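You operate a simulated robot arm through the tools that you are given. There is no shell and no other tool.

You are at the controls of a simulated two-armed robot. One attempt, no reset.

JOB
Trim the 28 and 12 volt supplies back to their figures.
Fine: set the meter knob to each in turn and bring it within one part in a hundred; meter knob off at the end. Leave the other controls.

Only the result counts: the job must be done as asked and must still hold three seconds after the hand-in. Knocking over, shifting, dropping, spilling or breaking anything else fails it.

ROBOT AND FRAMES
Two 7-joint arms with two-finger parallel grippers on one trunk that stands fixed in place. Base frame: the origin is at the foot of the trunk, x ahead of it, y to its left, z up. Readings come in mm, degrees, newtons and seconds.
The left shoulder is at [50, 158, 1183], the right one opposite. With the tool pointing down near the work surface each hand reaches from about 100 to 640 mm from the base axis, measured 20 degrees to its own side. Payload 3.91 kg a hand.
Tool frame (each hand has its own): the origin (TCP) lies between the finger pads and is the grasp point; the fingertips stand 30 mm ahead of it; z points along the fingers, y is the line along which they close. Largest opening 110 mm; finger width 20, thickness 10; the body of the gripper, 48 by 112 mm, starts 55 mm behind the TCP.
Orientation is told as [roll, pitch, yaw] about the base's x, y, z axes, in that order, counted from this pose: with the fingers straight down and closing along the base's y, the tool's x points along the base's -x, its y along +y and its z along -z.

CONTROLS
- The arms move only by the tool drive_tool. It takes "left_motion", "right_motion" or both (then of equal length, played together; a hand with none holds still); each is a list that holds one entry, the list of rows, each a list of 6 numbers: the shift along the tool's x, y, z in mm, then the turn, a rotation vector about the tool's x, y, z in degrees. In form: [[[x, y, z, ax, ay, az], ...]]. A call has 1 to 20 rows; each row shifts and turns the commanded pose from where the row before left it, along the tool's axes as they then stand. "left_hand" and "right_hand" are, for a hand that has rows, the closure in counts, from 0 (fully open) to 255 (shut), set as the call begins (left out, the last holds). A row lasts 0.2 s, in which the tool goes at most 50 mm and 8.6 degrees; a call with a longer step from one row to the next is refused whole, and so is a gripper value outside its range. Where a pose cannot be reached the arm comes as near as it can. A force on the tool above 40 N (or 10 N above the force at the start of the call, whichever is more), or a blocked arm, ends the call early, and 0.2 s more pass. The fingers move at their own pace (about 153 mm/s each) and stop on an object; they squeeze with about 36 N. The grip force told is the motor's: it shows also when the fingers shut on nothing. Time passes only in rows, and 0.2 s behind the last, so rows that do not move let the fingers close. The reply holds the time, the measured pose of the TCP, the force on the tool along the base axes, the opening and the grip force, in the units named above and with some noise, with the torque about the TCP (base axes, N m) and any sound that the robot's microphone picked up, and new pictures: "pictures" is both (left out), scene, wrist or none (wrist: the cameras of the hands that moved).
- Cameras (640 x 400 px; columns grow to the right, rows downward): "scene" is now at [119.9, 45.7, 1362.8]; the picture's right is [0.49, -0.87, 0.00], its down [-0.13, -0.07, -0.99] and it looks along [0.86, 0.49, -0.15] (base axes); focal length 214 px, centre (320, 200). "left" rides on the left gripper at [72, -17, -103] in its tool frame; the picture's right is [0.23, 0.97, 0.00], its down [-0.76, 0.18, -0.62] and it looks along [-0.61, 0.14, 0.78] (tool axes); focal length 222 px, centre (320, 200). "right" rides on the right gripper at [72, 17, -103] in its tool frame; the picture's right is [-0.23, 0.97, 0.00], its down [-0.76, -0.18, -0.62] and it looks along [-0.61, -0.14, 0.78] (tool axes); focal length 222 px, centre (320, 200). There is no depth. A picture from a camera that has moved, and an enlarged one, comes with that camera's place and axes in the base frame and with its lens.
- raise_lower(by): slides the trunk up (or, below 0, down) by that many mm; the arms and the scene camera ride with it, the base frame stays. It gives what a move gives, with no picture.
- head_to(pan, tilt): turns the head with the scene camera to pan (to the left, within 80 degrees either way) and tilt (down, from -29 to 69), counted from straight ahead of the robot. It gives what a move gives, and a new picture of the scene camera.
- close_up(camera, box): a new picture of the part [left, top, right, bottom] of that camera's present view, enlarged. It takes no simulated time.
- finish_job(): hands the job in; it is judged then, once.

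Places have to be worked out from the pictures, the camera data and where the tool is seen. Open the grippers and draw the arms clear of the work before you hand the job in, unless the task says otherwise.

The tools are called after "Call:" as name(argument=value, ...) on one line, values as JSON. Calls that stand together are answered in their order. drive_tool: Moves the arms, as the interface text tells. Its arguments: {"type":"object","properties":{"left_motion":{"type":"array","items":{"type":"array","items":{"type":"array","items":{"type":"number"}}}},"left_hand":{"type":"number"},"right_motion":{"type":"array","items":{"type":"array","items":{"type":"array","items":{"type":"number"}}}},"right_hand":{"type":"number"},"pictures":{"type":"string","enum":["both","scene","wrist","none"]}},"required":[]} The other tools are called the same way: raise_lower (by) moves the trunk up or down; head_to (pan, tilt) turns the head that bears the scene camera; close_up (camera, box) takes an enlarged picture of a part of a camera's view; finish_job () hands the job in.

At the start:

```text
time: 0.0
left_ee_pos: [319.0, 460.7, 1375.0]
left_ee_rot: [0.1, -0.1, 0.0]
left_wrist_force: [-0.4, 0.1, -1.0]
left_ft_torque: [0.03, 0.0, 0.01]
left_opening: 110.1
left_finger_force: 0.1
right_ee_pos: [340.3, 21.7, 1374.1]
right_ee_rot: [0.2, 0.0, 0.0]
right_wrist_force: [0.7, 0.6, -0.2]
right_ft_torque: [-0.03, 0.02, 0.01]
right_opening: 109.9
right_finger_force: 0.1
trunk travel left (down, up): [-425.0, 57.0]
head pan, tilt (commanded): [29.4, 8.7]
```

scene: 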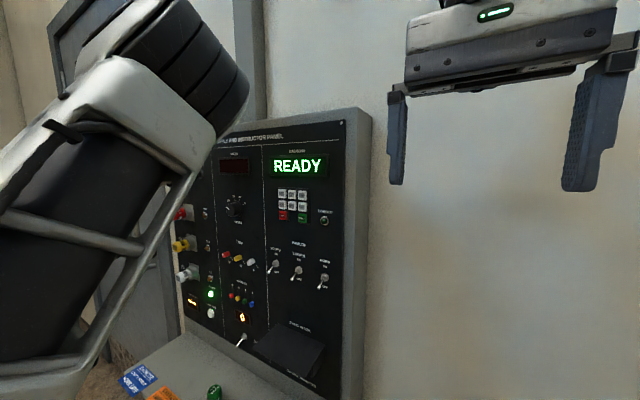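
right: 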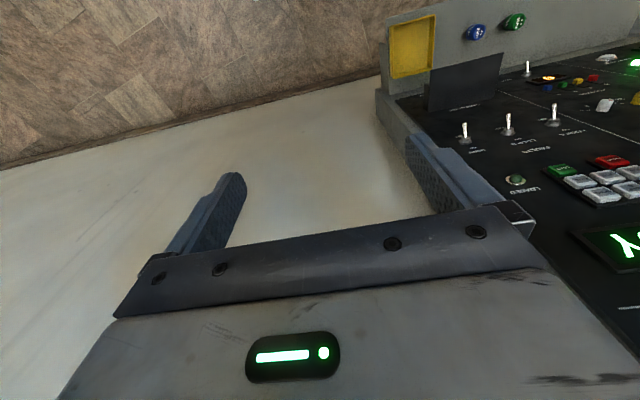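
left: 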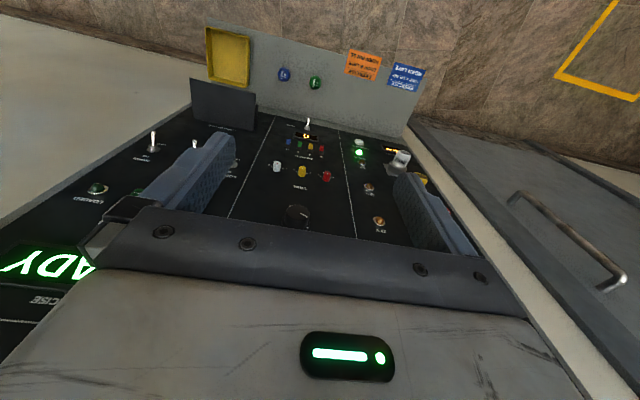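

The panel stands ahead-left with a meter, a meter knob and coloured trim controls. I'll take enlarged pictures to read labels before moving anything.

Call:
close_up(camera="scene", box=[170, 120, 350, 240])

Call:
close_up(camera="scene", box=[170, 230, 350, 400])

Call:
close_up(camera="left", box=[220, 100, 440, 240])

```text
3.33 times, centred on (260, 180) of scene
camera zoom: at [119.9, 45.7, 1362.8], right [0.49, -0.87, 0.0], down [-0.13, -0.07, -0.99], along [0.86, 0.49, -0.15], focal length 715 px, centre (520, 267)
```

zoom: 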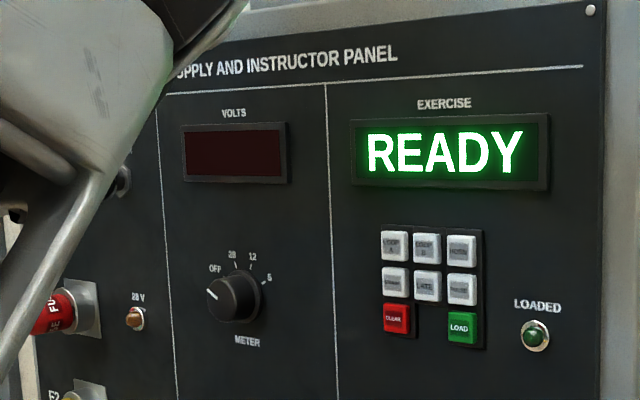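

```text
2.35 times, centred on (260, 315) of scene
camera zoom: at [119.9, 45.7, 1362.8], right [0.49, -0.87, 0.0], down [-0.13, -0.07, -0.99], along [0.86, 0.49, -0.15], focal length 505 px, centre (461, -71)
```

zoom: 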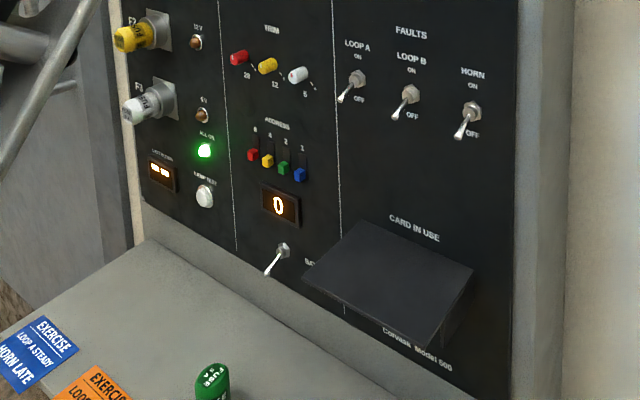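

```text
2.86 times, centred on (330, 170) of left
camera zoom: at [247.2, 444.3, 1477.7], right [-0.23, 0.97, 0.0], down [0.76, 0.18, 0.62], along [0.61, 0.14, -0.78], focal length 635 px, centre (291, 286)
```

zoom: 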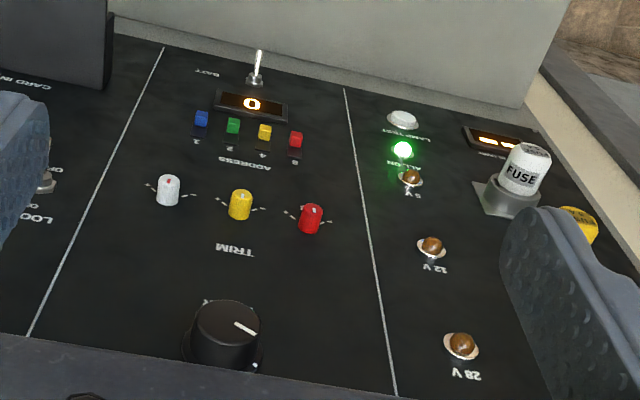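

Stereo from the two cameras puts the meter knob near [448, 460, 1267] and the trims near z 1148 at y≈503 (28, red), 460 (12, yellow) and 416 (6, white), on an upright panel facing -x at about x≈458. I'll swing the left hand to point forward at its current place, with a half-closed opening, and check progress.

Call:
drive_tool(left_motion=[[[0, 0, 0, 0, -8.2, 0], [0, 0, 0, 0, -8.2, 0], [0, 0, 0, 0, -8.2, 0], [0, 0, 0, 0, -8.2, 0], [0, 0, 0, 0, -8.2, 0], [0, 0, 0, 0, -8.2, 0]]], left_hand=115, pictures="both")

```text
time: 1.4
left_ee_pos: [318.9, 461.5, 1374.7]
left_ee_rot: [0.2, -49.2, -0.3]
left_wrist_force: [-0.1, -0.4, -0.1]
left_ft_torque: [0.03, 0.0, -0.01]
left_opening: 60.4
left_finger_force: 0.1
right_ee_pos: [341.1, 22.0, 1375.2]
right_ee_rot: [-0.1, -0.1, 0.0]
right_wrist_force: [1.3, -0.3, 0.2]
right_ft_torque: [0.04, 0.03, -0.01]
right_opening: 109.9
right_finger_force: 0.0
trunk travel left (down, up): [-425.0, 57.0]
head pan, tilt (commanded): [29.4, 8.7]
camera scene: at [119.8, 45.7, 1362.8], right [0.49, -0.87, 0.0], down [-0.13, -0.07, -0.99], along [0.86, 0.49, -0.15], focal length 214 px, centre (320, 200)
camera left: at [194.0, 444.6, 1386.9], right [-0.15, 0.97, -0.17], down [0.02, 0.17, 0.98], along [0.99, 0.14, -0.05], focal length 222 px, centre (320, 200)
```

scene: 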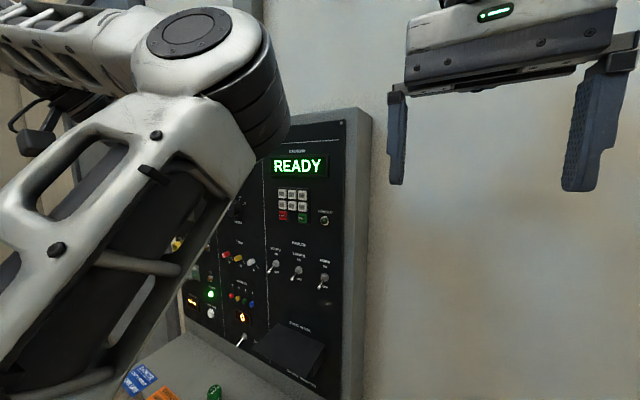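
left: 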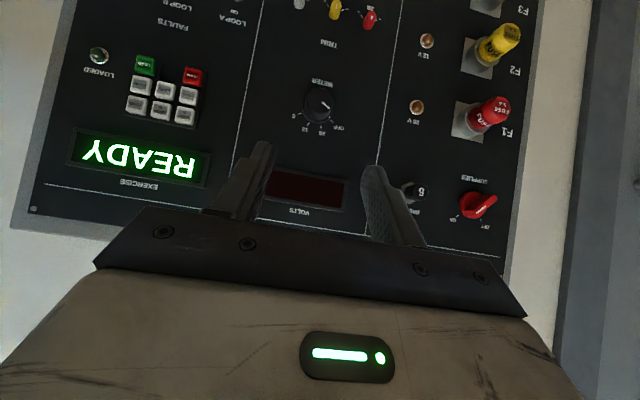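

The hand is halfway round, and the left camera now sees the panel (upside down) nearly face-on. I'll take an enlarged view of the meter knob, trims and display from it.

Call:
close_up(camera="left", box=[240, 0, 440, 125])

Call:
close_up(camera="left", box=[260, 70, 380, 145])

Call:
close_up(camera="left", box=[20, 0, 540, 325])

```text
3.20 times, centred on (340, 62) of left
camera zoom: at [194.0, 444.6, 1386.9], right [-0.15, 0.97, -0.17], down [0.02, 0.17, 0.98], along [0.99, 0.14, -0.05], focal length 711 px, centre (256, 640)
```

zoom: 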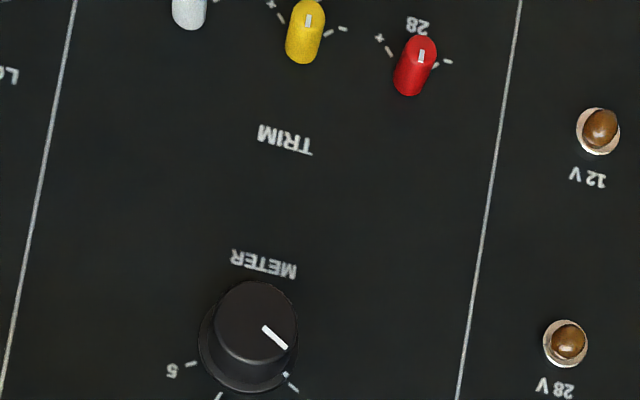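

```text
5.33 times, centred on (320, 108) of left
camera zoom: at [194.0, 444.6, 1386.9], right [-0.15, 0.97, -0.17], down [0.02, 0.17, 0.98], along [0.99, 0.14, -0.05], focal length 1185 px, centre (320, 693)
```

zoom: 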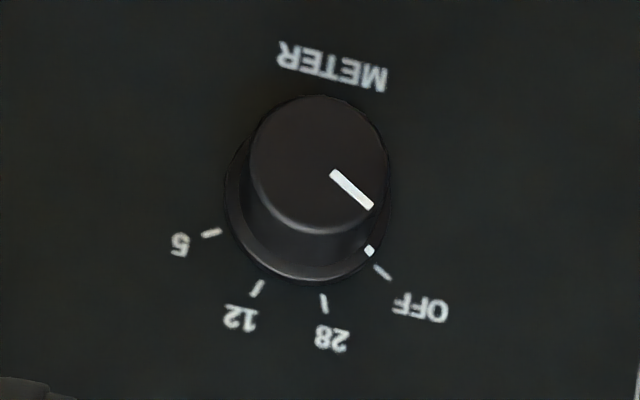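

```text
1.23 times, centred on (280, 162) of left
camera zoom: at [194.0, 444.6, 1386.9], right [-0.15, 0.97, -0.17], down [0.02, 0.17, 0.98], along [0.99, 0.14, -0.05], focal length 273 px, centre (369, 246)
```

zoom: 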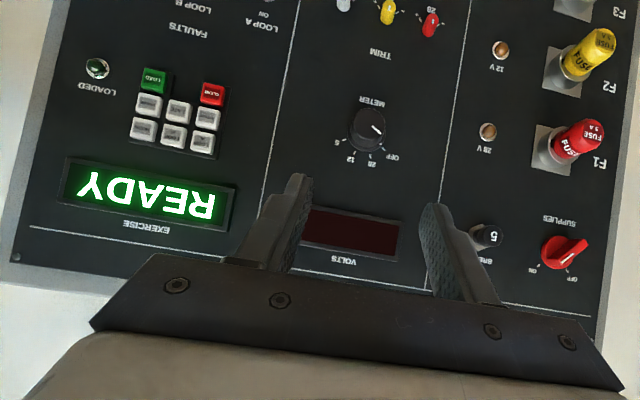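

The meter knob (currently OFF) reads OFF/28/12/5 with its axis at about y 459.5, z 1266, and its face near x≈437. The trims carry + and – ticks. I'll finish turning the hand to point forward, then lower it in front of the meter knob, staying well clear.

Call:
drive_tool(left_motion=[[[0, 0, 0, 0, -8.2, 0], [0, 0, 0, 0, -8.2, 0], [0, 0, 0, 0, -8.2, 0], [0, 0, 0, 0, -8.2, 0], [0, 0, 0, 0, -8.0, 0], [30, 0, 10, 0, 0, 0], [30, 0, 10, 0, 0, 0], [30, 0, 10, 0, 0, 0], [19, -1, 10, 0, 0, 0], [0, 0, 0, 0, 0, 0]]], left_hand=115, pictures="both")

```text
time: 3.6
left_ee_pos: [358.9, 458.2, 1265.5]
left_ee_rot: [93.7, -89.9, -93.5]
left_wrist_force: [-0.8, 0.2, -0.5]
left_ft_torque: [-0.01, 0.02, 0.01]
left_opening: 60.4
left_finger_force: 0.1
right_ee_pos: [339.8, 23.8, 1375.4]
right_ee_rot: [0.0, -0.1, 0.0]
right_wrist_force: [-0.1, 0.3, 0.3]
right_ft_torque: [-0.01, 0.01, -0.01]
right_opening: 109.7
right_finger_force: 0.1
trunk travel left (down, up): [-425.0, 57.0]
head pan, tilt (commanded): [29.4, 8.7]
camera scene: at [119.8, 45.6, 1362.8], right [0.49, -0.87, 0.0], down [-0.13, -0.07, -0.99], along [0.86, 0.49, -0.15], focal length 214 px, centre (320, 200)
camera left: at [255.5, 442.7, 1191.4], right [0.0, 0.97, -0.23], down [-0.62, 0.18, 0.76], along [0.78, 0.14, 0.61], focal length 222 px, centre (320, 200)
```

scene: 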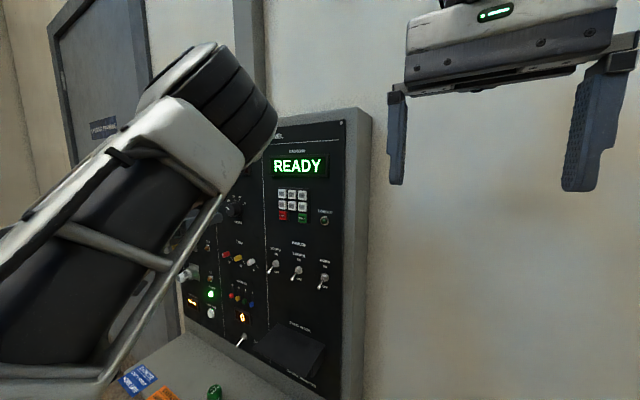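
left: 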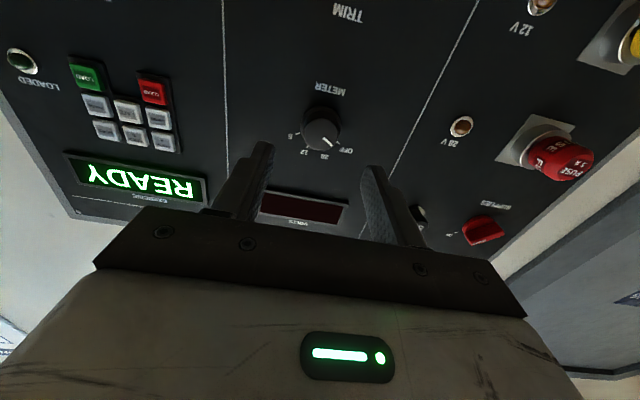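

The hand now points forward in front of the meter knob, and the elbow hides the volt display from the scene camera, but the left wrist camera shows it between the fingers. I'll zoom in to check alignment with the knob.

Call:
close_up(camera="left", box=[240, 80, 400, 180])

Call:
close_up(camera="left", box=[230, 150, 400, 256])

```text
4.00 times, centred on (320, 130) of left
camera zoom: at [255.5, 442.7, 1191.4], right [0.0, 0.97, -0.23], down [-0.62, 0.18, 0.76], along [0.78, 0.14, 0.61], focal length 888 px, centre (320, 480)
```

zoom: 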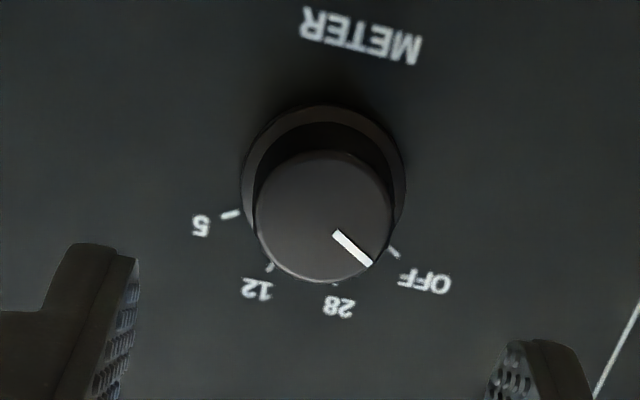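

```text
3.76 times, centred on (315, 203) of left
camera zoom: at [255.5, 442.7, 1191.4], right [0.0, 0.97, -0.23], down [-0.62, 0.18, 0.76], along [0.78, 0.14, 0.61], focal length 836 px, centre (339, 189)
```

zoom: 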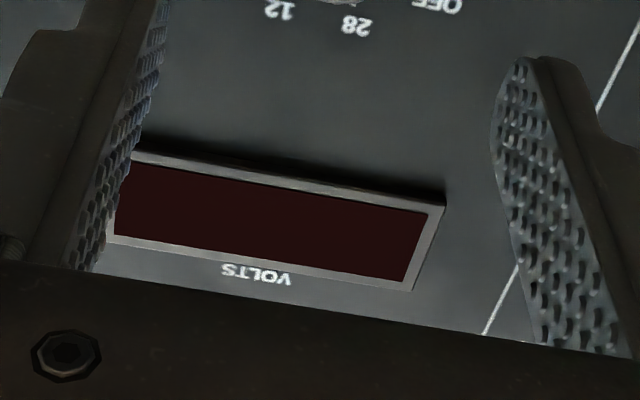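

The knob axis works out to y≈459.7, z≈1264.5, with its face at x≈439 and the skirt front at x≈456; detents are about 40° apart. I'll advance to TCP x≈419 so the tips stop at about 449, clear of the skirt, and then close on the knob.

Call:
drive_tool(left_motion=[[[1, 0, 20, 0, 0, 0], [0, 0, 20, 0, 0, 0], [0, 0, 10, 0, 0, 0], [0, 0, 5, 0, 0, 0], [0, 0, 4, 0, 0, 0], [0, 0, 0, 0, 0, 0]]], left_hand=115, pictures="wrist")

```text
time: 5.0
left_ee_pos: [418.8, 460.6, 1265.3]
left_ee_rot: [81.9, -90.0, -81.9]
left_wrist_force: [0.3, 0.1, -0.5]
left_ft_torque: [0.0, 0.02, -0.03]
left_opening: 60.3
left_finger_force: 0.0
right_ee_pos: [340.6, 22.9, 1375.6]
right_ee_rot: [-0.2, -0.1, 0.0]
right_wrist_force: [-0.3, -0.4, -0.2]
right_ft_torque: [0.01, 0.05, 0.02]
right_opening: 110.1
right_finger_force: 0.1
trunk travel left (down, up): [-425.0, 57.0]
head pan, tilt (commanded): [29.4, 8.7]
camera left: at [315.3, 444.2, 1191.6], right [0.0, 0.97, -0.23], down [-0.62, 0.18, 0.76], along [0.78, 0.14, 0.61], focal length 222 px, centre (320, 200)
```

left: 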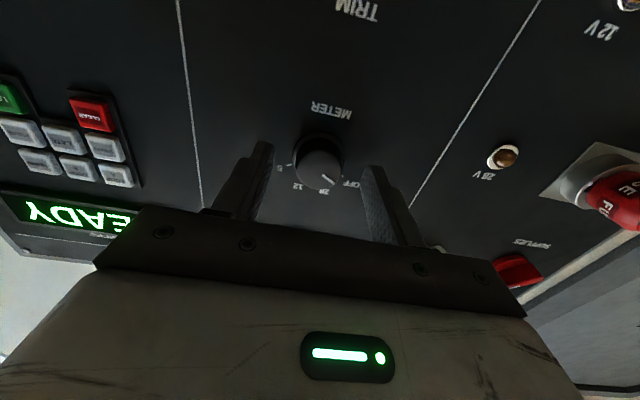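

The knob appears centred between the fingers. I'll zoom in to confirm the tips overlap it in depth.

Call:
close_up(camera="left", box=[240, 110, 400, 210])

```text
4.00 times, centred on (320, 160) of left
camera zoom: at [315.3, 444.2, 1191.6], right [0.0, 0.97, -0.23], down [-0.62, 0.18, 0.76], along [0.78, 0.14, 0.61], focal length 888 px, centre (320, 360)
```

zoom: 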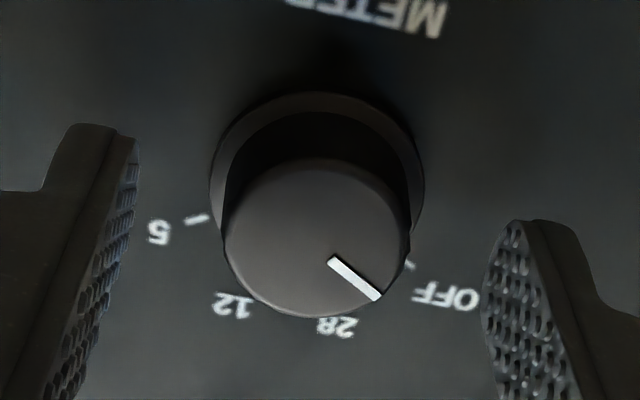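

The tips overlap the knob's last ~9 mm and are centred on it. I'll go 2 mm further, close on the knob, and let the fingers settle before turning.

Call:
drive_tool(left_motion=[[[0, 0, 2, 0, 0, 0], [0, 0, 0, 0, 0, 0]]], left_hand=115, pictures="none")

Call:
drive_tool(left_motion=[[[0, 0, 0, 0, 0, 0], [0, 0, 0, 0, 0, 0]]], left_hand=255, pictures="wrist")

```text
time: 5.6
left_ee_pos: [419.8, 460.9, 1264.6]
left_ee_rot: [86.7, -89.8, -86.6]
left_wrist_force: [0.5, -0.6, 0.3]
left_ft_torque: [-0.02, 0.0, 0.02]
left_opening: 60.3
left_finger_force: 0.1
right_ee_pos: [340.0, 22.4, 1374.5]
right_ee_rot: [0.0, 0.1, 0.0]
right_wrist_force: [-0.5, 0.2, 0.4]
right_ft_torque: [0.01, 0.02, -0.02]
right_opening: 109.8
right_finger_force: 0.0
trunk travel left (down, up): [-425.0, 57.0]
head pan, tilt (commanded): [29.4, 8.7]
```

```text
time: 6.2
left_ee_pos: [420.5, 460.1, 1266.1]
left_ee_rot: [74.5, -89.9, -74.5]
left_wrist_force: [-0.6, -1.9, -0.7]
left_ft_torque: [0.0, -0.12, -0.12]
left_opening: 30.5
left_finger_force: 44.8
right_ee_pos: [341.1, 23.3, 1375.2]
right_ee_rot: [0.0, 0.0, 0.0]
right_wrist_force: [0.2, 0.3, 0.2]
right_ft_torque: [-0.02, 0.02, -0.04]
right_opening: 109.9
right_finger_force: 0.1
trunk travel left (down, up): [-425.0, 57.0]
head pan, tilt (commanded): [29.4, 8.7]
camera left: at [317.3, 443.9, 1192.0], right [0.0, 0.97, -0.23], down [-0.62, 0.18, 0.76], along [0.78, 0.14, 0.61], focal length 222 px, centre (320, 200)
```

left: 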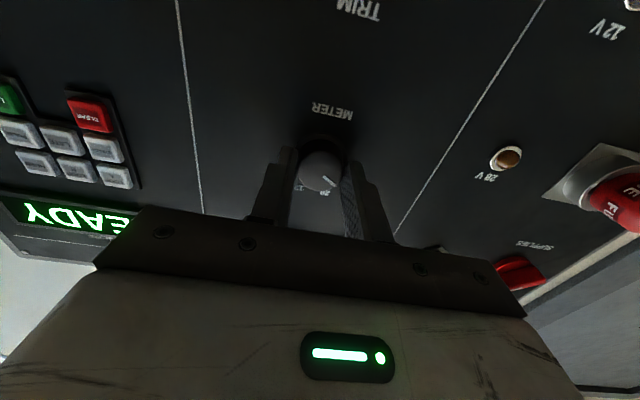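

The knob is gripped at about 30 mm with a wrist force of only 1.9 N, so it is well centred. I'll turn clockwise (positive about the tool's z) by 40° toward 28.

Call:
drive_tool(left_motion=[[[0, 0, 0, 0, 0, 8], [0, 0, 0, 0, 0, 8], [0, 0, 0, 0, 0, 8], [0, 0, 0, 0, 0, 8], [0, 0, 0, 0, 0, 8], [0, 0, 0, 0, 0, 0]]], left_hand=255, pictures="both")

```text
time: 7.6
left_ee_pos: [420.4, 460.0, 1264.7]
left_ee_rot: [90.1, -49.9, -90.0]
left_wrist_force: [-3.1, -0.3, -1.2]
left_ft_torque: [-0.01, 0.12, 0.17]
left_opening: 30.4
left_finger_force: 45.1
right_ee_pos: [339.6, 22.2, 1375.8]
right_ee_rot: [-0.1, 0.0, 0.0]
right_wrist_force: [-0.7, 0.4, 0.1]
right_ft_torque: [0.02, -0.03, 0.0]
right_opening: 109.9
right_finger_force: 0.1
trunk travel left (down, up): [-425.0, 57.0]
head pan, tilt (commanded): [29.4, 8.7]
camera scene: at [119.4, 45.6, 1362.8], right [0.49, -0.87, 0.0], down [-0.13, -0.07, -0.99], along [0.86, 0.49, -0.15], focal length 214 px, centre (320, 200)
camera left: at [317.3, 494.3, 1198.1], right [0.0, 0.89, 0.45], down [-0.62, -0.36, 0.7], along [0.78, -0.28, 0.56], focal length 222 px, centre (320, 200)
```

scene: 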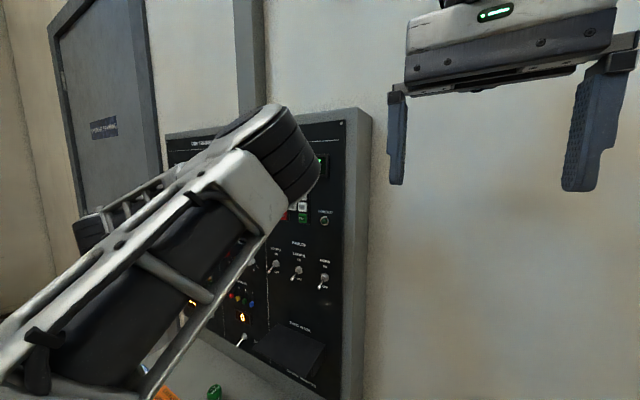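
left: 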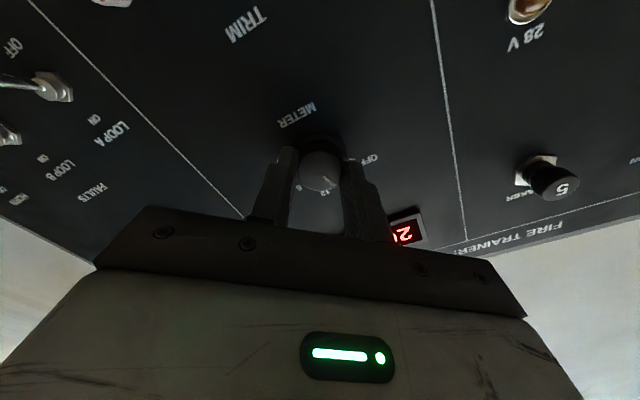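

The display has lit with a "2…" so the knob reached 28. I'll open, back straight off 60 mm and read the meter.

Call:
drive_tool(left_motion=[[[0, 0, 0, 0, 0, 0], [0, 0, 0, 0, 0, 0], [0, 0, -15, 0, 0, 0], [0, 0, -20, 0, 0, 0], [0, 0, -25, 0, 0, 0], [0, 0, 0, 0, 0, 0]]], left_hand=115, pictures="both")

```text
time: 9.0
left_ee_pos: [360.5, 459.2, 1263.8]
left_ee_rot: [89.9, -49.9, -90.1]
left_wrist_force: [0.2, 0.0, -0.7]
left_ft_torque: [0.01, 0.03, -0.02]
left_opening: 60.6
left_finger_force: 0.0
right_ee_pos: [341.1, 23.6, 1374.5]
right_ee_rot: [0.0, -0.1, 0.1]
right_wrist_force: [-0.7, 0.2, -0.5]
right_ft_torque: [-0.01, 0.01, -0.01]
right_opening: 109.8
right_finger_force: 0.0
trunk travel left (down, up): [-425.0, 57.0]
head pan, tilt (commanded): [29.4, 8.7]
camera scene: at [120.1, 45.6, 1362.7], right [0.49, -0.87, 0.0], down [-0.13, -0.07, -0.99], along [0.86, 0.49, -0.15], focal length 214 px, centre (320, 200)
camera left: at [257.6, 493.9, 1197.7], right [0.0, 0.89, 0.45], down [-0.62, -0.35, 0.7], along [0.78, -0.28, 0.56], focal length 222 px, centre (320, 200)
```

scene: 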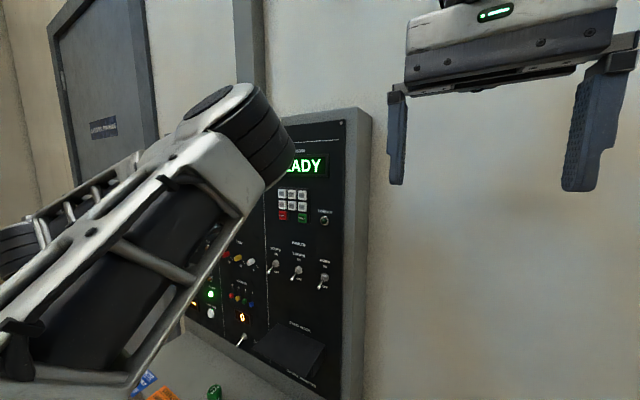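
left: 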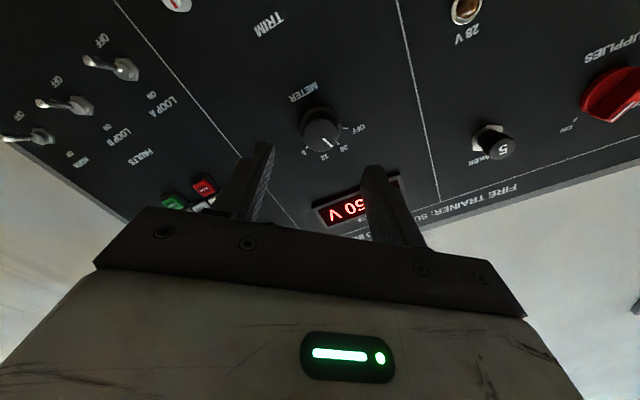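

The meter is lit and the knob points at 28. I'll zoom on the display and the knob.

Call:
close_up(camera="left", box=[290, 160, 418, 240])

Call:
close_up(camera="left", box=[270, 80, 398, 160])

```text
5.00 times, centred on (354, 200) of left
camera zoom: at [257.6, 493.9, 1197.7], right [0.0, 0.89, 0.45], down [-0.62, -0.35, 0.7], along [0.78, -0.28, 0.56], focal length 1111 px, centre (150, 200)
```

zoom: 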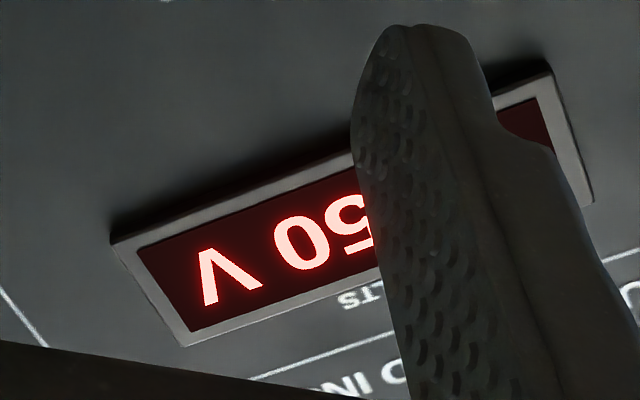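

```text
5.00 times, centred on (334, 120) of left
camera zoom: at [257.6, 493.9, 1197.7], right [0.0, 0.89, 0.45], down [-0.62, -0.35, 0.7], along [0.78, -0.28, 0.56], focal length 1111 px, centre (250, 600)
```

zoom: 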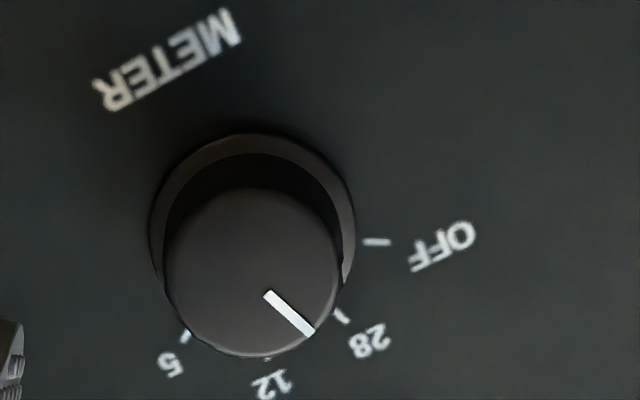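

The meter shows "…50 V" with a finger hiding the leading digits, and the knob sits on 28. I'll move the hand, still 60 mm back and rolled 40°, down in front of the red 28 trim and look from both cameras.

Call:
drive_tool(left_motion=[[[29.4, -10.5, 0, 0, 0, 0], [29.4, -10.5, 0, 0, 0, 0], [29.4, -10.5, 0, 0, 0, 0], [29.4, -10.5, 0, 0, 0, 0], [0, 0, 0, 0, 0, 0]]], left_hand=180, pictures="both")

```text
time: 10.2
left_ee_pos: [358.4, 502.9, 1145.8]
left_ee_rot: [90.0, -49.9, -90.0]
left_wrist_force: [-1.2, -0.4, 0.4]
left_ft_torque: [0.02, 0.02, 0.01]
left_opening: 32.4
left_finger_force: 0.1
right_ee_pos: [340.6, 23.7, 1375.3]
right_ee_rot: [0.0, -0.1, 0.0]
right_wrist_force: [0.4, 0.2, 0.5]
right_ft_torque: [0.02, -0.01, -0.01]
right_opening: 109.9
right_finger_force: 0.0
trunk travel left (down, up): [-425.0, 57.0]
head pan, tilt (commanded): [29.4, 8.7]
camera scene: at [119.9, 45.4, 1362.8], right [0.49, -0.87, 0.0], down [-0.13, -0.07, -0.99], along [0.86, 0.49, -0.15], focal length 214 px, centre (320, 200)
camera left: at [255.6, 536.8, 1080.1], right [0.0, 0.89, 0.45], down [-0.62, -0.35, 0.7], along [0.78, -0.28, 0.56], focal length 222 px, centre (320, 200)
```

scene: 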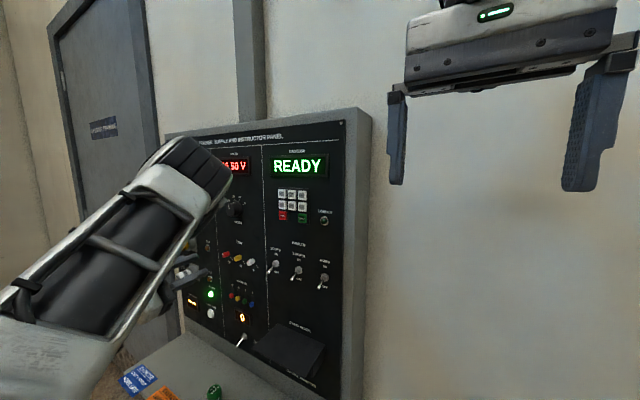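
left: 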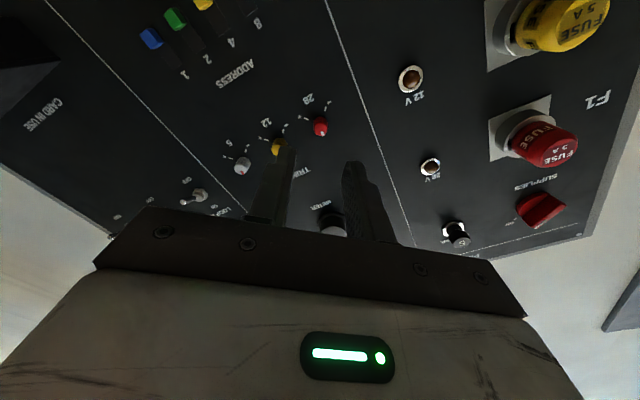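

The volt display is now largely visible in the scene camera. I'll zoom in on it and on the red trim.

Call:
close_up(camera="scene", box=[200, 140, 280, 190])

Call:
close_up(camera="left", box=[220, 80, 380, 180])

Call:
close_up(camera="scene", box=[180, 230, 276, 290])

```text
8.00 times, centred on (240, 165) of scene
camera zoom: at [119.9, 45.4, 1362.8], right [0.49, -0.87, 0.0], down [-0.13, -0.07, -0.99], along [0.86, 0.49, -0.15], focal length 1716 px, centre (960, 480)
```

zoom: 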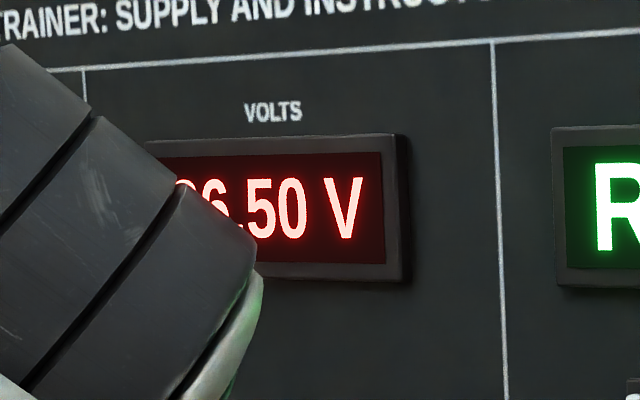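

```text
4.00 times, centred on (300, 130) of left
camera zoom: at [255.6, 536.8, 1080.1], right [0.0, 0.89, 0.45], down [-0.62, -0.35, 0.7], along [0.78, -0.28, 0.56], focal length 888 px, centre (400, 480)
```

zoom: 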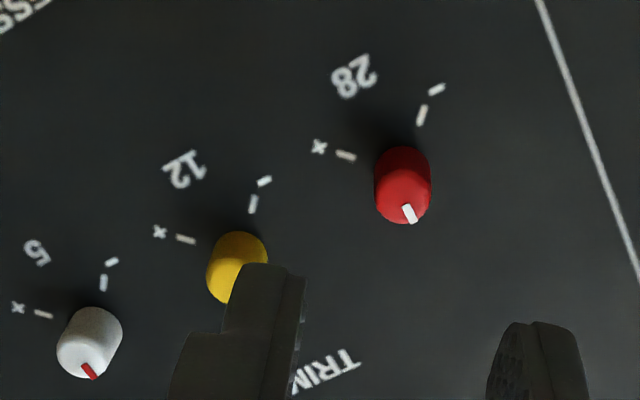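

```text
6.67 times, centred on (228, 260) of scene
camera zoom: at [119.9, 45.4, 1362.8], right [0.49, -0.87, 0.0], down [-0.13, -0.07, -0.99], along [0.86, 0.49, -0.15], focal length 1430 px, centre (933, -200)
```

zoom: 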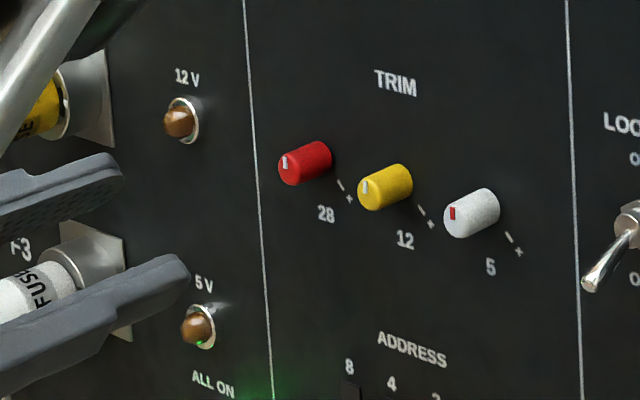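

The 28 V supply reads 26.50 V, so it needs raising, and the + tick is on the clockwise side. The red knob's axis is at about y 503.5, z 1145.3, front face x≈444 and panel x≈460. I'll advance with a 32 mm opening until the tips are about 4 mm off the panel.

Call:
drive_tool(left_motion=[[[1.1, -0.5, 20, 0, 0, 0], [0, 0, 20, 0, 0, 0], [0, 0, 14, 0, 0, 0], [0, 0, 7, 0, 0, 0], [0, 0, 4, 0, 0, 0], [0, 0, 0, 0, 0, 0]]], left_hand=180, pictures="both")

```text
time: 11.6
left_ee_pos: [425.0, 502.7, 1147.5]
left_ee_rot: [90.0, -49.9, -90.0]
left_wrist_force: [-0.3, -0.5, 0.0]
left_ft_torque: [-0.01, -0.04, -0.01]
left_opening: 32.2
left_finger_force: 0.0
right_ee_pos: [340.7, 23.1, 1375.1]
right_ee_rot: [0.0, 0.0, -0.1]
right_wrist_force: [1.0, 0.6, 0.0]
right_ft_torque: [0.01, -0.01, 0.01]
right_opening: 110.3
right_finger_force: 0.0
trunk travel left (down, up): [-425.0, 57.0]
head pan, tilt (commanded): [29.4, 8.7]
camera scene: at [119.9, 45.7, 1362.8], right [0.49, -0.87, 0.0], down [-0.13, -0.07, -0.99], along [0.86, 0.49, -0.15], focal length 214 px, centre (320, 200)
camera left: at [322.1, 537.8, 1080.3], right [0.0, 0.89, 0.45], down [-0.62, -0.35, 0.7], along [0.78, -0.28, 0.56], focal length 222 px, centre (320, 200)
```

scene: 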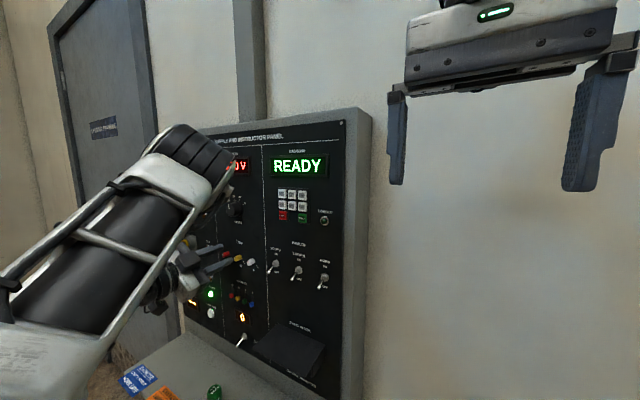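
left: 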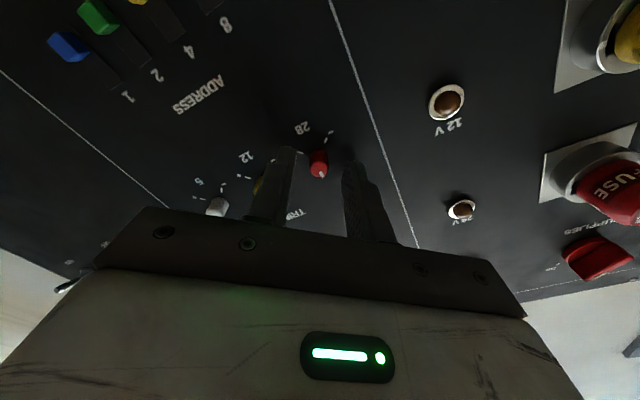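

The fingers straddle the red knob. I'll zoom to check depth and centring before closing.

Call:
close_up(camera="left", box=[250, 110, 378, 190])

Call:
close_up(camera="scene", box=[180, 230, 276, 290])

```text
5.00 times, centred on (314, 150) of left
camera zoom: at [322.1, 537.8, 1080.3], right [0.0, 0.89, 0.45], down [-0.62, -0.35, 0.7], along [0.78, -0.28, 0.56], focal length 1111 px, centre (350, 450)
```

zoom: 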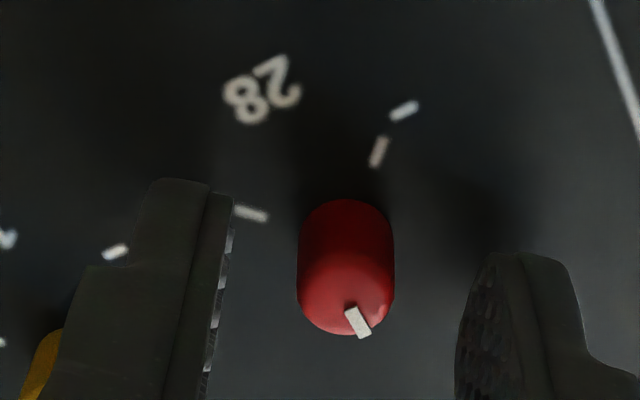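

```text
6.67 times, centred on (228, 260) of scene
camera zoom: at [119.9, 45.7, 1362.8], right [0.49, -0.87, 0.0], down [-0.13, -0.07, -0.99], along [0.86, 0.49, -0.15], focal length 1430 px, centre (933, -200)
```

zoom: 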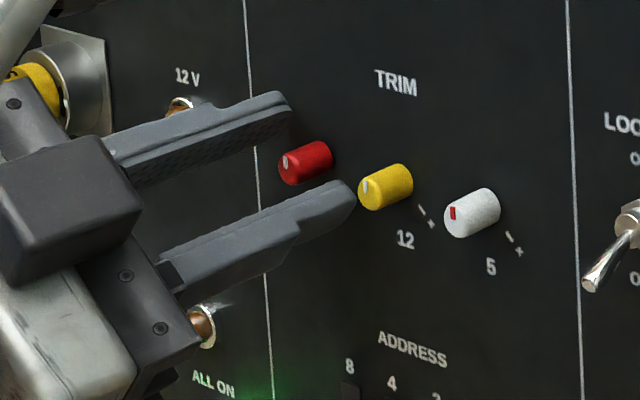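

The knob is well centred with the tips just off the panel. I'll close on it and turn clockwise 16° as a first step, then read the meter.

Call:
drive_tool(left_motion=[[[0, 0, 0, 0, 0, 0], [0, 0, 0, 0, 0, 0], [0, 0, 0, 0, 0, 0]]], left_hand=255, pictures="none")

Call:
drive_tool(left_motion=[[[0, 0, 0, 0, 0, 4], [0, 0, 0, 0, 0, 4], [0, 0, 0, 0, 0, 4], [0, 0, 0, 0, 0, 4], [0, 0, 0, 0, 0, 0]]], left_hand=255, pictures="both")

Call:
close_up(camera="scene", box=[200, 140, 280, 190])

Call:
close_up(camera="left", box=[250, 110, 378, 190])

```text
time: 12.4
left_ee_pos: [426.7, 502.6, 1147.3]
left_ee_rot: [89.8, -50.1, -89.9]
left_wrist_force: [-1.3, -5.7, -5.8]
left_ft_torque: [-0.02, -0.11, -0.45]
left_opening: 12.2
left_finger_force: 45.6
right_ee_pos: [340.8, 22.8, 1374.7]
right_ee_rot: [0.0, 0.0, 0.0]
right_wrist_force: [-0.6, 0.5, -0.3]
right_ft_torque: [-0.01, 0.0, -0.01]
right_opening: 110.2
right_finger_force: 0.0
trunk travel left (down, up): [-425.0, 57.0]
head pan, tilt (commanded): [29.4, 8.7]
```

```text
time: 13.6
left_ee_pos: [424.2, 501.7, 1146.8]
left_ee_rot: [89.7, -33.9, -90.0]
left_wrist_force: [-4.5, -16.0, -12.9]
left_ft_torque: [-0.07, 0.48, -0.22]
left_opening: 12.4
left_finger_force: 45.2
right_ee_pos: [340.8, 21.6, 1375.6]
right_ee_rot: [0.1, 0.1, 0.0]
right_wrist_force: [-0.2, -0.4, -0.5]
right_ft_torque: [0.02, -0.01, -0.01]
right_opening: 110.1
right_finger_force: 0.0
trunk travel left (down, up): [-425.0, 57.0]
head pan, tilt (commanded): [29.4, 8.7]
camera scene: at [120.1, 44.5, 1362.7], right [0.49, -0.87, 0.0], down [-0.13, -0.07, -0.99], along [0.86, 0.49, -0.15], focal length 214 px, centre (320, 200)
camera left: at [322.0, 554.2, 1091.8], right [0.01, 0.73, 0.68], down [-0.62, -0.53, 0.58], along [0.78, -0.43, 0.45], focal length 222 px, centre (320, 200)
```

scene: 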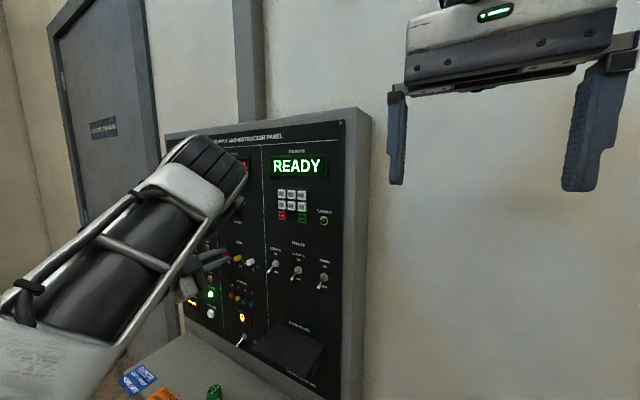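
left: 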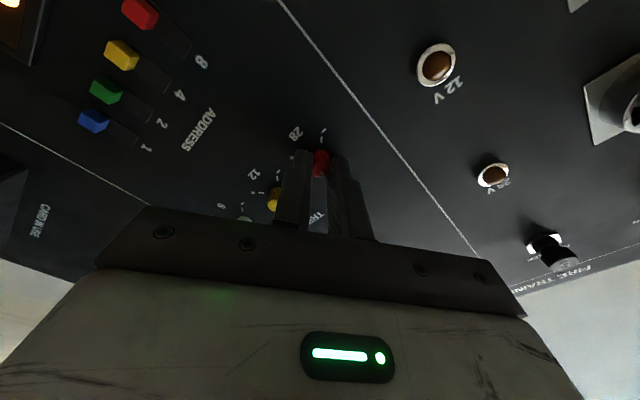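

```text
8.00 times, centred on (240, 165) of scene
camera zoom: at [120.1, 44.5, 1362.7], right [0.49, -0.87, 0.0], down [-0.13, -0.07, -0.99], along [0.86, 0.49, -0.15], focal length 1716 px, centre (960, 480)
```

zoom: 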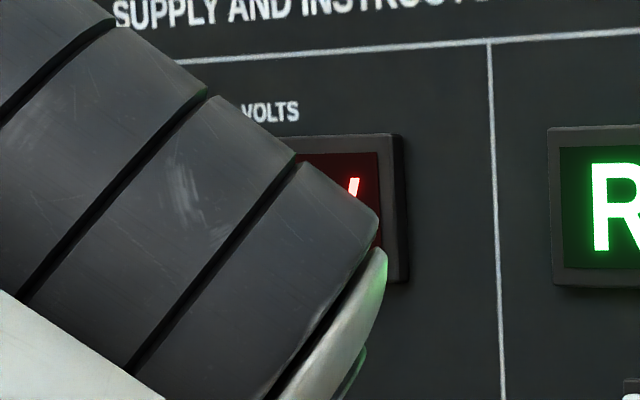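

```text
5.00 times, centred on (314, 150) of left
camera zoom: at [322.0, 554.2, 1091.8], right [0.01, 0.73, 0.68], down [-0.62, -0.53, 0.58], along [0.78, -0.43, 0.45], focal length 1111 px, centre (350, 450)
```

zoom: 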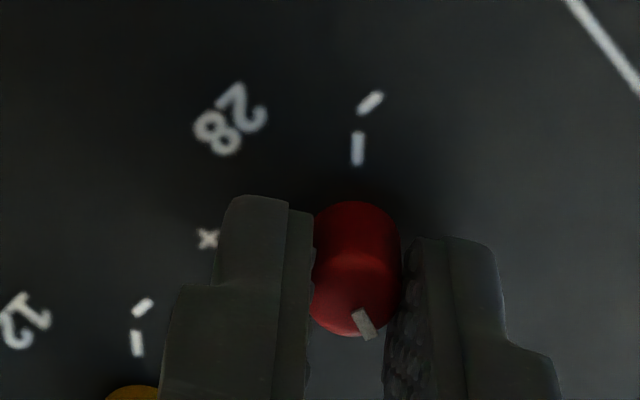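

The trim turned with the fingers, but the side force grew to about 21 N (toward -y, -z), so my grip axis is a bit off, and the elbow hides the display at this roll. First I'll relieve the side load by shifting the hand ~1.5 mm along -tool y.

Call:
drive_tool(left_motion=[[[0, -0.8, 0, 0, 0, 0], [0, -0.8, 0, 0, 0, 0], [0, 0, 0, 0, 0, 0]]], left_hand=255, pictures="none")

```text
time: 14.4
left_ee_pos: [425.5, 501.7, 1146.0]
left_ee_rot: [89.9, -34.0, -90.1]
left_wrist_force: [-2.3, -10.3, -8.7]
left_ft_torque: [-0.03, 0.42, -0.15]
left_opening: 12.3
left_finger_force: 45.5
right_ee_pos: [341.7, 21.4, 1374.2]
right_ee_rot: [0.1, 0.0, 0.0]
right_wrist_force: [-0.1, 0.2, 0.0]
right_ft_torque: [0.02, 0.01, 0.02]
right_opening: 110.2
right_finger_force: 0.1
trunk travel left (down, up): [-425.0, 57.0]
head pan, tilt (commanded): [29.4, 8.7]
```

The shift cut the side force by about a third (roughly 4.4 N per mm), so the knob axis is a further ~2.5 mm along -tool y. I'll shift by that and check again.

Call:
drive_tool(left_motion=[[[-0.3, -0.8, 0, 0, 0, 0], [-0.3, -0.8, 0, 0, 0, 0], [0, -0.8, 0, 0, 0, 0], [0, 0, 0, 0, 0, 0]]], left_hand=255, pictures="none")

```text
time: 15.4
left_ee_pos: [426.3, 502.9, 1146.4]
left_ee_rot: [90.3, -33.8, -90.1]
left_wrist_force: [2.4, 3.5, 5.4]
left_ft_torque: [0.04, -0.11, 0.13]
left_opening: 12.2
left_finger_force: 45.2
right_ee_pos: [340.9, 22.2, 1373.9]
right_ee_rot: [0.0, 0.0, -0.1]
right_wrist_force: [-0.5, -0.3, -0.7]
right_ft_torque: [-0.01, -0.03, -0.01]
right_opening: 109.7
right_finger_force: 0.0
trunk travel left (down, up): [-425.0, 57.0]
head pan, tilt (commanded): [29.4, 8.7]
```

The side load is now only ~6 N, a good centring. With the left hand holding the trim still, I'll bring the right hand's camera round as a meter viewer: raise it, yaw it 60° left and pitch it up, away from everything.

Call:
drive_tool(right_motion=[[[0, 0, -38, 0, 0, 0], [0, 0, -37, 0, 0, 0], [0, 0, 0, 0, 0, -7.5], [0, 0, 0, 0, 0, -7.5], [0, 0, 0, 0, 0, -7.5], [0, 0, 0, 0, 0, -7.5], [0, 0, 0, 0, 0, -7.5], [0, 0, 0, 0, 0, -7.5], [0, 0, 0, 0, 0, -7.5], [0, 0, 0, 0, 0, -7.5], [0, 0, 0, 0, -8.2, 0], [0, 0, 0, 0, -8.2, 0], [0, 0, 0, 0, -8.2, 0], [0, 0, 0, 0, -8.2, 0], [0, 0, 0, 0, -8.2, 0], [0, 0, 0, 0, -8.0, 0]]], pictures="both")

```text
time: 18.8
left_ee_pos: [425.5, 503.8, 1146.6]
left_ee_rot: [90.5, -33.8, -90.0]
left_wrist_force: [8.5, 11.3, 21.0]
left_ft_torque: [0.1, -0.63, 0.19]
left_opening: 12.3
left_finger_force: 45.6
right_ee_pos: [337.1, 22.7, 1395.3]
right_ee_rot: [-0.1, -49.2, 60.0]
right_wrist_force: [0.7, 0.0, 0.9]
right_ft_torque: [-0.01, 0.02, 0.01]
right_opening: 110.1
right_finger_force: 0.2
right hand out of reach, approached as far as the arm can: row 1, 2
trunk travel left (down, up): [-425.0, 57.0]
head pan, tilt (commanded): [29.4, 8.7]
camera scene: at [119.4, 45.5, 1362.9], right [0.49, -0.87, 0.0], down [-0.13, -0.07, -0.99], along [0.86, 0.49, -0.15], focal length 214 px, centre (320, 200)
camera right: at [260.5, -77.9, 1408.1], right [-0.77, 0.62, 0.17], down [0.17, -0.07, 0.98], along [0.62, 0.78, -0.05], focal length 222 px, centre (320, 200)
```

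scene: 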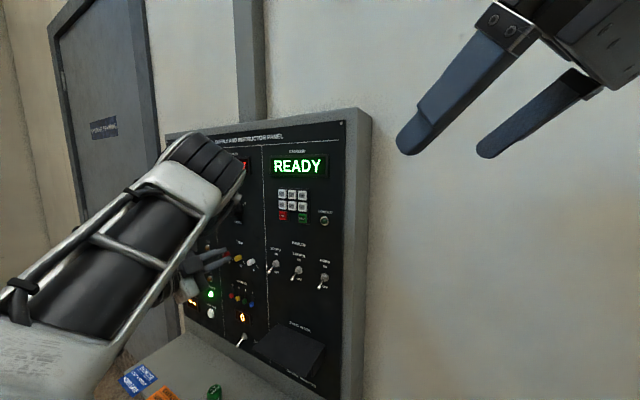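
right: 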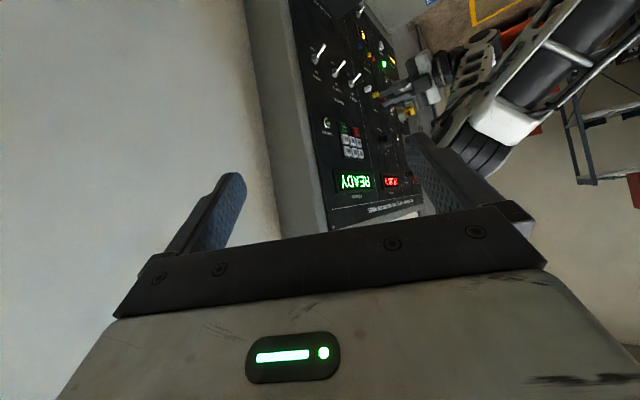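

The right camera now sees the volt display. The left side-load crept to ~25 N the other way, so I'll move back 2.2 mm along +tool y to centre it, then zoom on the meter from the right camera.

Call:
drive_tool(left_motion=[[[0, 1.1, 0, 0, 0, 0], [0, 1.1, 0, 0, 0, 0], [0, 0, 0, 0, 0, 0]]], left_hand=255, pictures="none")

Call:
close_up(camera="right", box=[320, 150, 448, 230])

```text
time: 19.6
left_ee_pos: [425.7, 503.0, 1146.5]
left_ee_rot: [90.0, -33.8, -90.0]
left_wrist_force: [10.1, 7.0, 14.8]
left_ft_torque: [0.0, -0.53, 0.06]
left_opening: 12.3
left_finger_force: 45.3
right_ee_pos: [338.2, 22.5, 1395.2]
right_ee_rot: [0.1, -49.0, 60.0]
right_wrist_force: [0.2, 1.1, -0.7]
right_ft_torque: [-0.02, 0.05, 0.01]
right_opening: 110.0
right_finger_force: 0.1
trunk travel left (down, up): [-425.0, 57.0]
head pan, tilt (commanded): [29.4, 8.7]
```

```text
5.00 times, centred on (384, 190) of right
camera zoom: at [261.2, -78.0, 1407.9], right [-0.77, 0.62, 0.17], down [0.17, -0.06, 0.98], along [0.62, 0.79, -0.05], focal length 1111 px, centre (0, 250)
```

zoom: 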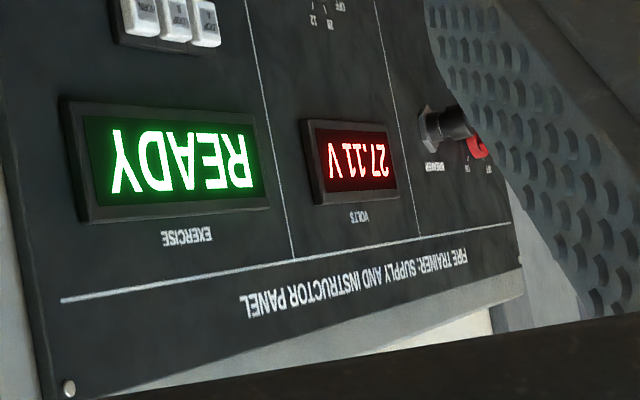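

The right camera reads 27.11 V, so 16° gave +0.61 V (about 0.038 V per degree) and roughly 23° more is needed. I'll turn another 16° with a small settling correction and re-read.

Call:
drive_tool(left_motion=[[[0, 0.5, 0.4, 0, 0, 4], [0, 0.4, 0.4, 0, 0, 4], [0, 0, 0, 0, 0, 4], [0, 0, 0, 0, 0, 4], [0, 0, 0, 0, 0, 0], [0, 0, 0, 0, 0, 0]]], left_hand=255, pictures="none")

Call:
close_up(camera="right", box=[370, 165, 410, 190])

```text
time: 21.0
left_ee_pos: [425.0, 502.4, 1145.6]
left_ee_rot: [89.7, -18.0, -90.0]
left_wrist_force: [-5.4, -5.2, 0.9]
left_ft_torque: [-0.01, -0.1, -0.31]
left_opening: 12.3
left_finger_force: 45.4
right_ee_pos: [336.9, 22.3, 1395.0]
right_ee_rot: [0.0, -49.1, 60.0]
right_wrist_force: [0.7, 0.0, -0.2]
right_ft_torque: [-0.01, 0.01, 0.04]
right_opening: 109.8
right_finger_force: 0.1
trunk travel left (down, up): [-425.0, 57.0]
head pan, tilt (commanded): [29.4, 8.7]
```

```text
16.00 times, centred on (390, 178) of right
camera zoom: at [260.2, -78.3, 1408.1], right [-0.77, 0.62, 0.17], down [0.17, -0.06, 0.98], along [0.62, 0.79, -0.05], focal length 3554 px, centre (-800, 560)
```

zoom: 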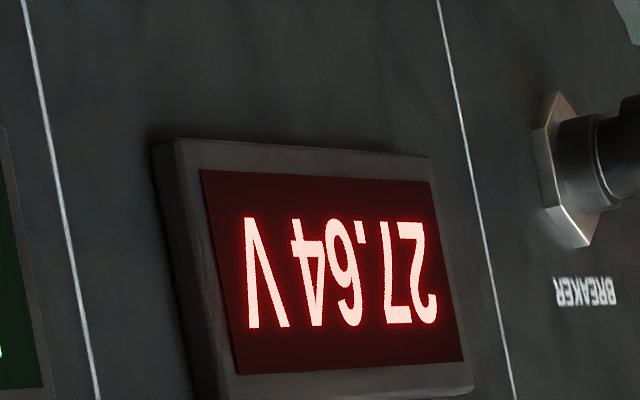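

The meter reads 27.64 or 27.94; the third digit is upside down, so I'll zoom tighter to be sure.

Call:
close_up(camera="right", box=[382, 173, 398, 188])

Call:
close_up(camera="scene", box=[200, 140, 280, 190])

```text
16.00 times, centred on (390, 180) of right
camera zoom: at [260.2, -78.3, 1408.1], right [-0.77, 0.62, 0.17], down [0.17, -0.06, 0.98], along [0.62, 0.79, -0.05], focal length 3554 px, centre (-800, 512)
```

zoom: 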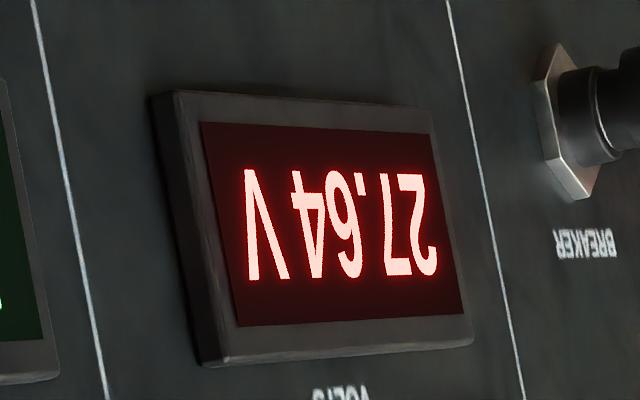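

```text
8.00 times, centred on (240, 165) of scene
camera zoom: at [119.1, 45.0, 1362.8], right [0.49, -0.87, 0.0], down [-0.13, -0.07, -0.99], along [0.86, 0.49, -0.15], focal length 1716 px, centre (960, 480)
```

zoom: 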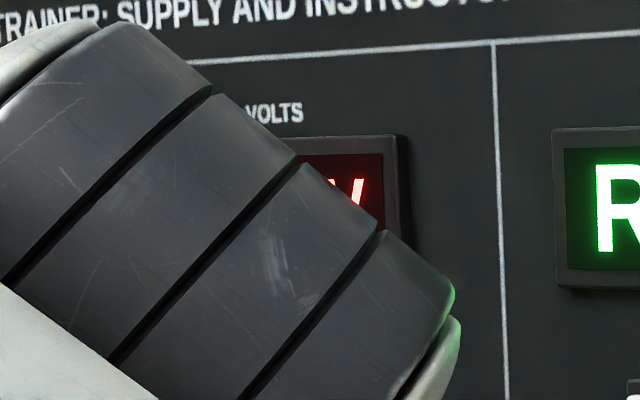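

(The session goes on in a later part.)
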